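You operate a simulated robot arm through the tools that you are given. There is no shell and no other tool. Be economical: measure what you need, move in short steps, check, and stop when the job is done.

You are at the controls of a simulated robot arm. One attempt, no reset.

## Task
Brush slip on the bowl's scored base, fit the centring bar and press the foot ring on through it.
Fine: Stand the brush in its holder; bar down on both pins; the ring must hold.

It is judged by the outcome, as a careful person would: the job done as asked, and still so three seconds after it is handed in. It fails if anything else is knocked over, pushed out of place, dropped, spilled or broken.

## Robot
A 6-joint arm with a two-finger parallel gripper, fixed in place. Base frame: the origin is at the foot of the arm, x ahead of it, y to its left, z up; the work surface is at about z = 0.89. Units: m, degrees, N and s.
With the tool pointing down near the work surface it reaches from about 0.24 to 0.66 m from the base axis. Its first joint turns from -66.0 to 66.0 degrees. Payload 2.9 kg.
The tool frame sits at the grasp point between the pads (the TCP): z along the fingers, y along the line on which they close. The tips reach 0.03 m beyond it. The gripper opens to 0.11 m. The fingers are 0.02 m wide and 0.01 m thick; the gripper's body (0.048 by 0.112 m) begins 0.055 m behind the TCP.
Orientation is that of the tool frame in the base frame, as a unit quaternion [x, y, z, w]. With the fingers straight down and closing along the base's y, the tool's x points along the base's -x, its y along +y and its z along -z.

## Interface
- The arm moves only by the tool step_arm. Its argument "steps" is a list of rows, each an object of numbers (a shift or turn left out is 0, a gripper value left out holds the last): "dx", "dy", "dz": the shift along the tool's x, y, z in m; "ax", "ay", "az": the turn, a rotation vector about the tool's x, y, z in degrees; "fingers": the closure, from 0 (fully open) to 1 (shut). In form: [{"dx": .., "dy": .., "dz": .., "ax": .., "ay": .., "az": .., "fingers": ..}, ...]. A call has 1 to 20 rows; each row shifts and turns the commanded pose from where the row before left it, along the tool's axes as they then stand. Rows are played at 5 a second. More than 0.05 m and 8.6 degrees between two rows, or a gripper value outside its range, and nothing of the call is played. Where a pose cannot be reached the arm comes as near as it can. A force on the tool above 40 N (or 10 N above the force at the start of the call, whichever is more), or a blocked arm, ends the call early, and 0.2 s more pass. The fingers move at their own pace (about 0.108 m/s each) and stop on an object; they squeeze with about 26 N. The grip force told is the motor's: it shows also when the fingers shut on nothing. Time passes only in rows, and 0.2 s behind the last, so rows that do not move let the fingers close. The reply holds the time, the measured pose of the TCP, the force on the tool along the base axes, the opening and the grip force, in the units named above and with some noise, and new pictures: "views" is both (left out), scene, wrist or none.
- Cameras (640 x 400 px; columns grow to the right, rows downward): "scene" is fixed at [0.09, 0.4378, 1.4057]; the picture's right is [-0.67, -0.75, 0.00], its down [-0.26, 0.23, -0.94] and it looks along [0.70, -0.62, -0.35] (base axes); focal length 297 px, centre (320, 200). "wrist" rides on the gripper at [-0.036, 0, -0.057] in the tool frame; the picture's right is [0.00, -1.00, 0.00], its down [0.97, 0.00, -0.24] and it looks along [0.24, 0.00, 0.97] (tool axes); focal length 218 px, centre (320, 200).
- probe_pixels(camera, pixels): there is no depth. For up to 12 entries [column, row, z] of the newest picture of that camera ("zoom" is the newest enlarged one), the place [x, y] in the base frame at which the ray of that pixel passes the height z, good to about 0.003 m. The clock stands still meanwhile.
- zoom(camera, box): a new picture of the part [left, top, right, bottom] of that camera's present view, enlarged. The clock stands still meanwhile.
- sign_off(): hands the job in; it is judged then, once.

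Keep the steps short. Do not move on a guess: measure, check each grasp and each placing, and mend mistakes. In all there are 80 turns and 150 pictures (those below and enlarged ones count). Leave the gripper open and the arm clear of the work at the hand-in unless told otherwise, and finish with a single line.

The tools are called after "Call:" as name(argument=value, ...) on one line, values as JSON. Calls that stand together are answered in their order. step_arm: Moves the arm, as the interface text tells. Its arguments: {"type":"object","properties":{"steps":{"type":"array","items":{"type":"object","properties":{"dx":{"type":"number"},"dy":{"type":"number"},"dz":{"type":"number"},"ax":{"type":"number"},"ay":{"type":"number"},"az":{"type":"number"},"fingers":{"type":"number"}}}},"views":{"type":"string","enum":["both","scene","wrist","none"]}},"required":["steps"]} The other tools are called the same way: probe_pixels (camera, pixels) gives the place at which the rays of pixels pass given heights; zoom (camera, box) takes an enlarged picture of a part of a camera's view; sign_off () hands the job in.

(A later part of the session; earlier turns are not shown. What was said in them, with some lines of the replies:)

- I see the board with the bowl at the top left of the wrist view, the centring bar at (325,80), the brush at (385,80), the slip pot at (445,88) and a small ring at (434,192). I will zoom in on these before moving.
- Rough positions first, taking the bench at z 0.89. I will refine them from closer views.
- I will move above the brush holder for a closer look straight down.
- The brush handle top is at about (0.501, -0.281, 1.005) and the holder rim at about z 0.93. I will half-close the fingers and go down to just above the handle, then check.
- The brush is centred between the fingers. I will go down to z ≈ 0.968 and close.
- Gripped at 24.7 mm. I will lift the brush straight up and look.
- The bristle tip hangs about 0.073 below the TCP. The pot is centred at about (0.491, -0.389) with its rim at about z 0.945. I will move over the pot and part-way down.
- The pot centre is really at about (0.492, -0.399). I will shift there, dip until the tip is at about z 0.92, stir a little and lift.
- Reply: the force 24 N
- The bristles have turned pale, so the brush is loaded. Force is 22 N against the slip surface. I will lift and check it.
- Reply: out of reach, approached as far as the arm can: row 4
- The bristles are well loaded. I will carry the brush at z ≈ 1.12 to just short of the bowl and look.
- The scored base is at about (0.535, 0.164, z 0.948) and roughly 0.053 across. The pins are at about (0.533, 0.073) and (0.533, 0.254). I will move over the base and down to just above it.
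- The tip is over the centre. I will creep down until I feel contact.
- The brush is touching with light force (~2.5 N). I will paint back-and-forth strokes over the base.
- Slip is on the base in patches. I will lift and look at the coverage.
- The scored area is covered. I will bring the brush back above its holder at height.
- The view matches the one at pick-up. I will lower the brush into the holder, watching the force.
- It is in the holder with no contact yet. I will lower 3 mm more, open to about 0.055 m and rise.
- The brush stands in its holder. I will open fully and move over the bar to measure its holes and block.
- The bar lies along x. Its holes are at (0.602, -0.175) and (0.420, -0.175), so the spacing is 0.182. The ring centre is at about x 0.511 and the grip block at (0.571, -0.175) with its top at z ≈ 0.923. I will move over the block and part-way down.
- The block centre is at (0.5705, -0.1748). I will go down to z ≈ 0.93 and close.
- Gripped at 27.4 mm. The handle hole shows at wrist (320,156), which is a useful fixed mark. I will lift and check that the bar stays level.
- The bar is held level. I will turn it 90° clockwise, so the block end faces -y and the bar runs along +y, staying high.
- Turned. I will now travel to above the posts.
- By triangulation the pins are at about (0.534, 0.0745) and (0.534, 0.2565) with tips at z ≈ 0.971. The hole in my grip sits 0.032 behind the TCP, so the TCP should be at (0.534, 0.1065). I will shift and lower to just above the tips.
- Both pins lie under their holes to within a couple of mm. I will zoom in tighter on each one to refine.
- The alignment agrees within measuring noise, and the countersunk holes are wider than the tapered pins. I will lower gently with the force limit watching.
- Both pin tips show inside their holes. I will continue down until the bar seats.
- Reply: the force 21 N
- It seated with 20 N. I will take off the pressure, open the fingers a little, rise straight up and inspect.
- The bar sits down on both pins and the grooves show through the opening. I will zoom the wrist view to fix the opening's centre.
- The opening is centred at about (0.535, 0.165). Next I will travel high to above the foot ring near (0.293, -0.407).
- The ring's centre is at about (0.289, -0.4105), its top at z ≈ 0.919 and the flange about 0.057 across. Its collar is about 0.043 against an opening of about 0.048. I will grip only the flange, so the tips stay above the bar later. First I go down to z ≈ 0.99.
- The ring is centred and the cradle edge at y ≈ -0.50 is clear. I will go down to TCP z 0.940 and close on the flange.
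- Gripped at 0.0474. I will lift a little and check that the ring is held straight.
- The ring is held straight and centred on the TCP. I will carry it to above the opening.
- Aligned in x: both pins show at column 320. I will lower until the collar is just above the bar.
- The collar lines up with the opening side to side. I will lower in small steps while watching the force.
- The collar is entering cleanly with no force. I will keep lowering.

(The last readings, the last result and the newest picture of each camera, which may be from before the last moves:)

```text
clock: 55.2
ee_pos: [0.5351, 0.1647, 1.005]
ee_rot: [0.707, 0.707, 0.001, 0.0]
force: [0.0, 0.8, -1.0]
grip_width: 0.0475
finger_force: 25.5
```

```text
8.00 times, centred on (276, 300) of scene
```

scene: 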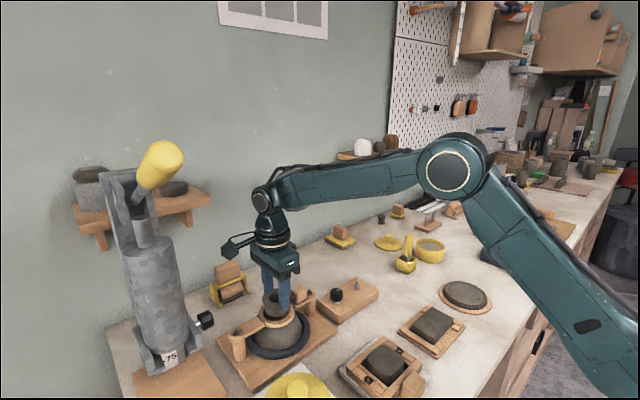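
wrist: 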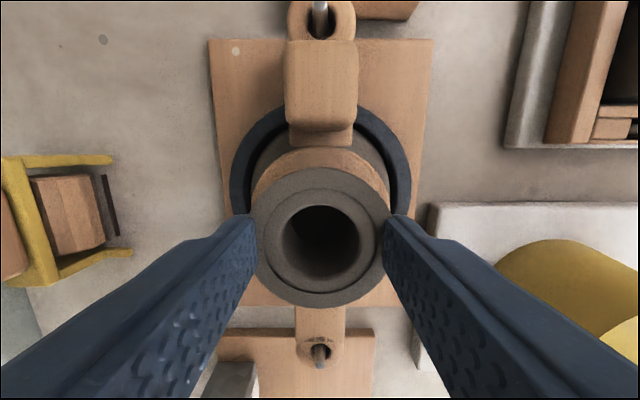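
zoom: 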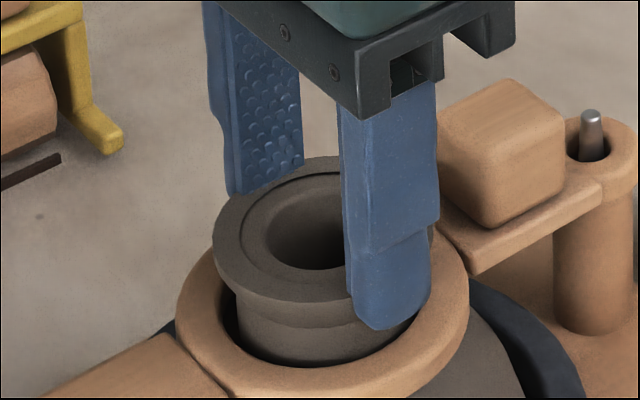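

Call:
step_arm(steps=[{"dz": 0.002}, {"dz": 0.002}, {"dz": 0.001}, {}], views="none")

```text
clock: 56.2
ee_pos: [0.5349, 0.1656, 1.0005]
ee_rot: [0.707, 0.707, 0.001, 0.0]
force: [-0.9, -0.2, 4.7]
grip_width: 0.0474
finger_force: 26.2
```

There is contact at TCP z 1.0005. I will press on in 1 mm steps.

Call:
step_arm(steps=[{"dz": 0.001}, {"dz": 0.001}, {}, {}], views="none")

Call:
zoom(camera="scene", box=[236, 275, 316, 325])

```text
clock: 57.2
ee_pos: [0.5348, 0.1646, 0.9989]
ee_rot: [0.707, 0.707, 0.001, 0.002]
force: [-5.3, -2.1, 18.4]
grip_width: 0.0475
finger_force: 26.0
```

```text
8.00 times, centred on (276, 300) of scene
```

zoom: 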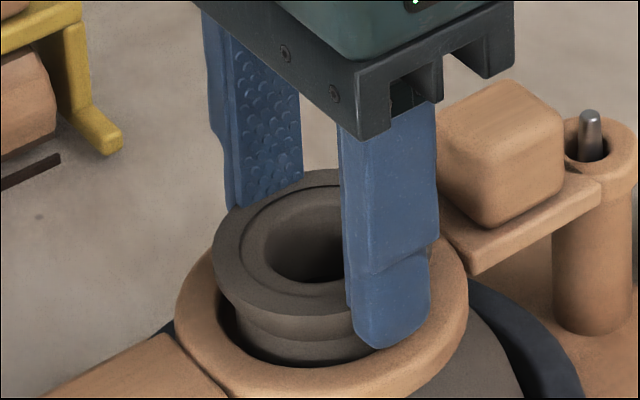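

18 N is on the ring. I will press 1 mm more and hold.

Call:
step_arm(steps=[{"dz": 0.001}, {}, {}, {}], views="none")

```text
clock: 58.2
ee_pos: [0.5346, 0.1647, 0.9976]
ee_rot: [0.707, 0.707, 0.001, 0.001]
force: [0.1, -3.1, 17.5]
grip_width: 0.0474
finger_force: 26.5
```

Holding at about 17.5 N. I will ease off, open, rise straight up and check.

Call:
step_arm(steps=[{"dz": -0.0025}, {"fingers": 0.35}, {}, {}, {"dz": -0.02}, {"dz": -0.04}, {"dz": -0.04}, {}])

Call:
zoom(camera="scene", box=[220, 265, 332, 335])

Call:
zoom(camera="wrist", box=[224, 120, 416, 300])

```text
clock: 60.0
ee_pos: [0.5339, 0.1658, 1.1002]
ee_rot: [0.707, 0.707, 0.001, 0.001]
force: [0.2, 0.3, -0.5]
grip_width: 0.0716
finger_force: 0.1
```

scene: 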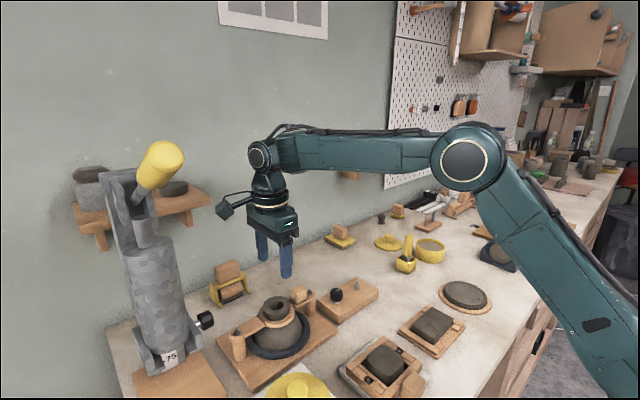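
wrist: 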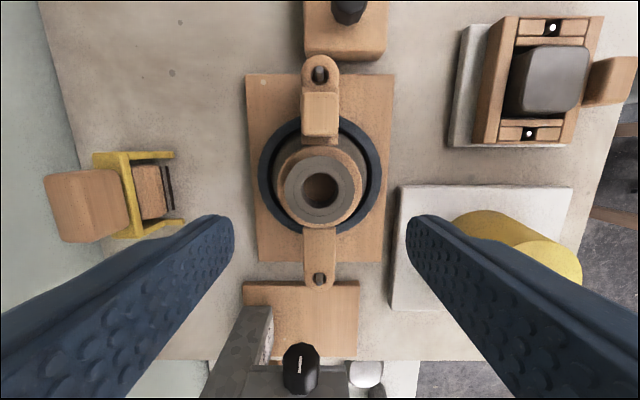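

```text
5.71 times, centred on (276, 300) of scene
```

zoom: 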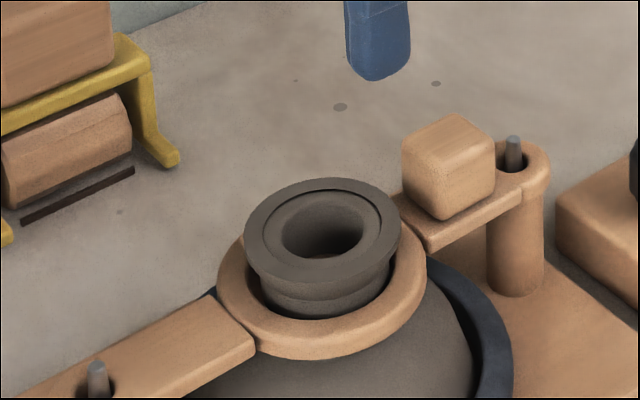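

```text
2.22 times, centred on (320, 210) of wrist
```

zoom: 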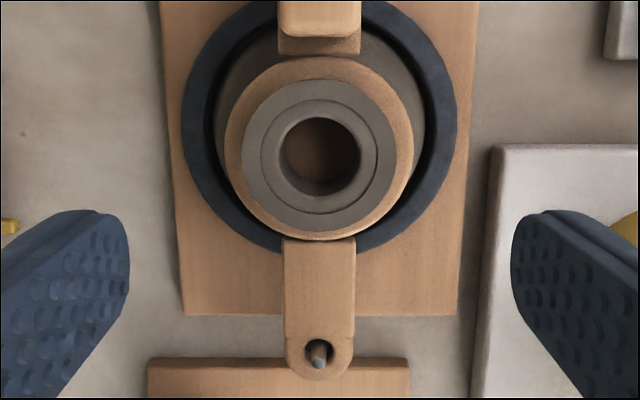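

The ring is in the opening, centred at y ≈ 0.165, and flat. To be sure it holds, I will set the fingers about 34 mm apart and press evenly on its top rim.

Call:
step_arm(steps=[{"fingers": 0.691}, {}, {"dz": 0.045}, {"dz": 0.038}, {}], views="wrist")

Call:
zoom(camera="scene", box=[236, 265, 316, 315])

```text
clock: 61.2
ee_pos: [0.5343, 0.1644, 1.0149]
ee_rot: [0.707, 0.708, 0.001, 0.0]
force: [-0.4, -0.5, 0.1]
grip_width: 0.0338
finger_force: 0.0
```

wrist: 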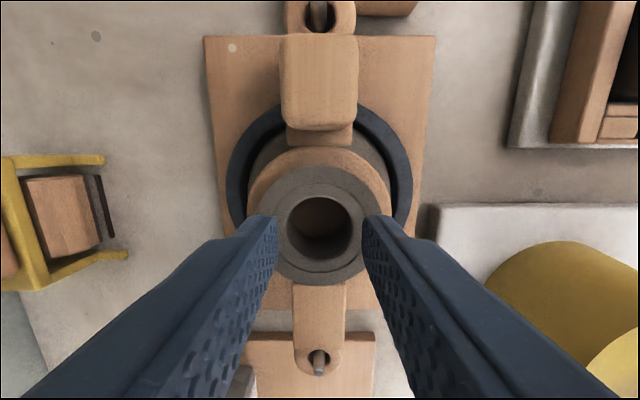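

```text
8.00 times, centred on (276, 290) of scene
```

zoom: 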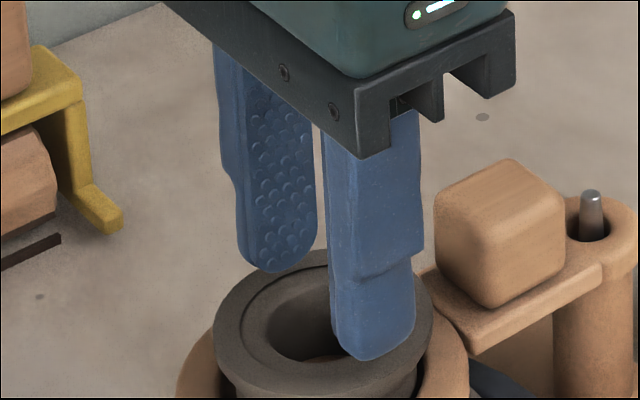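

Both tips are over the ring's rim. I will come down in small steps to contact.

Call:
step_arm(steps=[{"dz": 0.003}, {"dz": 0.003}, {"dz": 0.002}, {}], views="none")

```text
clock: 62.2
ee_pos: [0.535, 0.1636, 1.0096]
ee_rot: [0.707, 0.707, 0.003, 0.002]
force: [-1.7, 0.1, 15.1]
grip_width: 0.0349
finger_force: 0.5
```

15 N. I will press 1.5 mm more and hold.

Call:
step_arm(steps=[{"dz": 0.001}, {"dz": 0.001}, {}, {}, {}], views="none")

```text
clock: 63.4
ee_pos: [0.5351, 0.1646, 1.0105]
ee_rot: [0.707, 0.707, 0.004, 0.003]
force: [-2.4, -3.6, 36.1]
grip_width: 0.0354
finger_force: 1.5
```

36 N held and the ring does not give. I will lift off and inspect.

Call:
step_arm(steps=[{"dz": -0.004}, {"dz": -0.01}, {"dz": -0.04}, {"dz": -0.045}, {"dz": -0.02, "fingers": 0.0}, {}])

Call:
zoom(camera="scene", box=[220, 265, 332, 335])

Call:
zoom(camera="scene", box=[330, 205, 490, 305])

```text
clock: 64.8
ee_pos: [0.535, 0.1651, 1.1249]
ee_rot: [0.707, 0.707, 0.001, 0.001]
force: [0.8, -0.2, -0.6]
grip_width: 0.11
finger_force: 0.0
```

scene: 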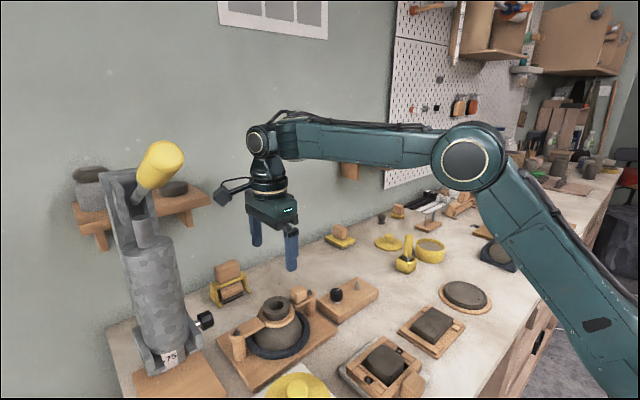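
wrist: 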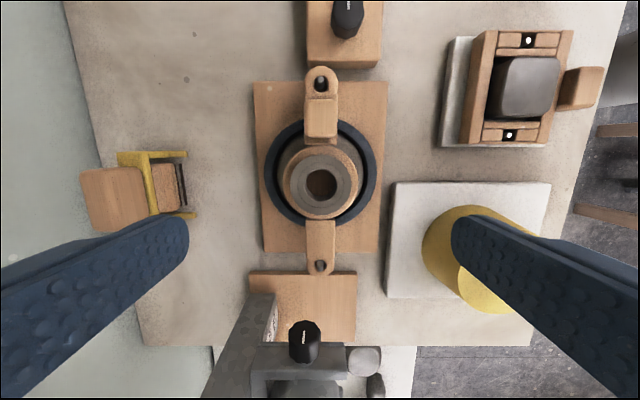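

```text
5.71 times, centred on (276, 300) of scene
```

zoom: 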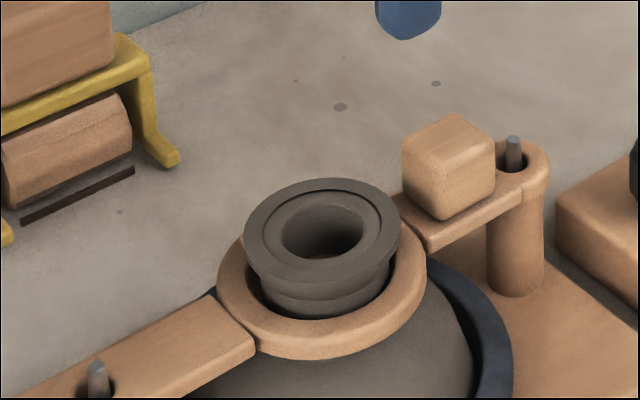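

```text
4.00 times, centred on (410, 255) of scene
```

zoom: 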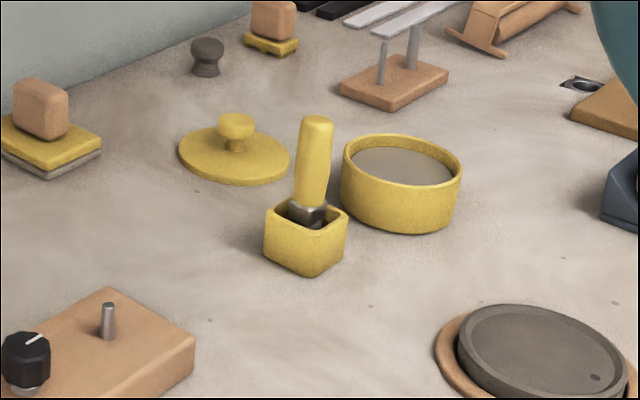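

The ring is flat and centred, and the brush stands. I will draw the arm clear and take one last look at both pins.

Call:
step_arm(steps=[{"dz": -0.04}, {"dz": -0.04}, {"dx": -0.04}, {"dx": -0.04}, {"dx": -0.04}, {"dy": -0.04, "dx": -0.02}, {"dy": -0.04}, {"dy": -0.03}, {}, {}], views="scene")

Call:
zoom(camera="scene", box=[215, 280, 335, 355])

```text
clock: 67.0
ee_pos: [0.4242, 0.0255, 1.2059]
ee_rot: [0.707, 0.707, 0.001, 0.0]
force: [0.6, 0.0, -0.5]
grip_width: 0.11
finger_force: 0.1
```

scene: 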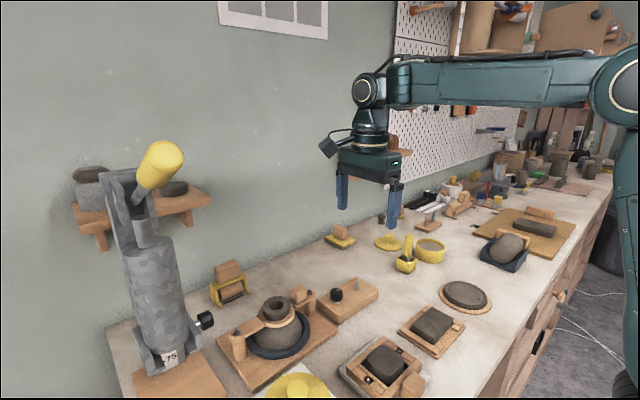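

```text
5.33 times, centred on (275, 318) of scene
```

zoom: 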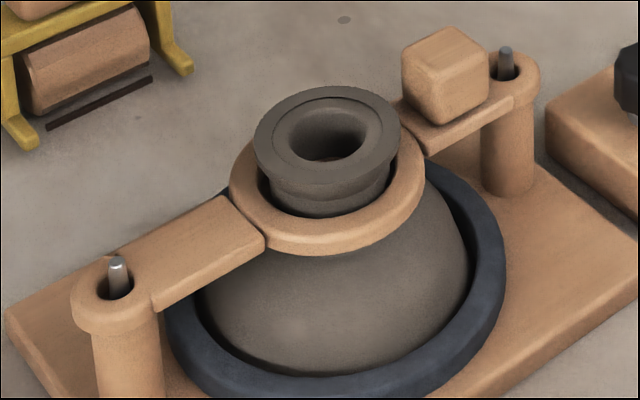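

The bar rests on both post shoulders with the pins through its holes, and the ring is seated and level. The arm is clear and the gripper open, so I am handing in.

Call:
sign_off()

```text
The job is handed in.
```

The base is brushed with slip, the brush stands in its holder, the bar is down on both pins, and the foot ring was pressed on through it at up to 36 N and sits level and centred.
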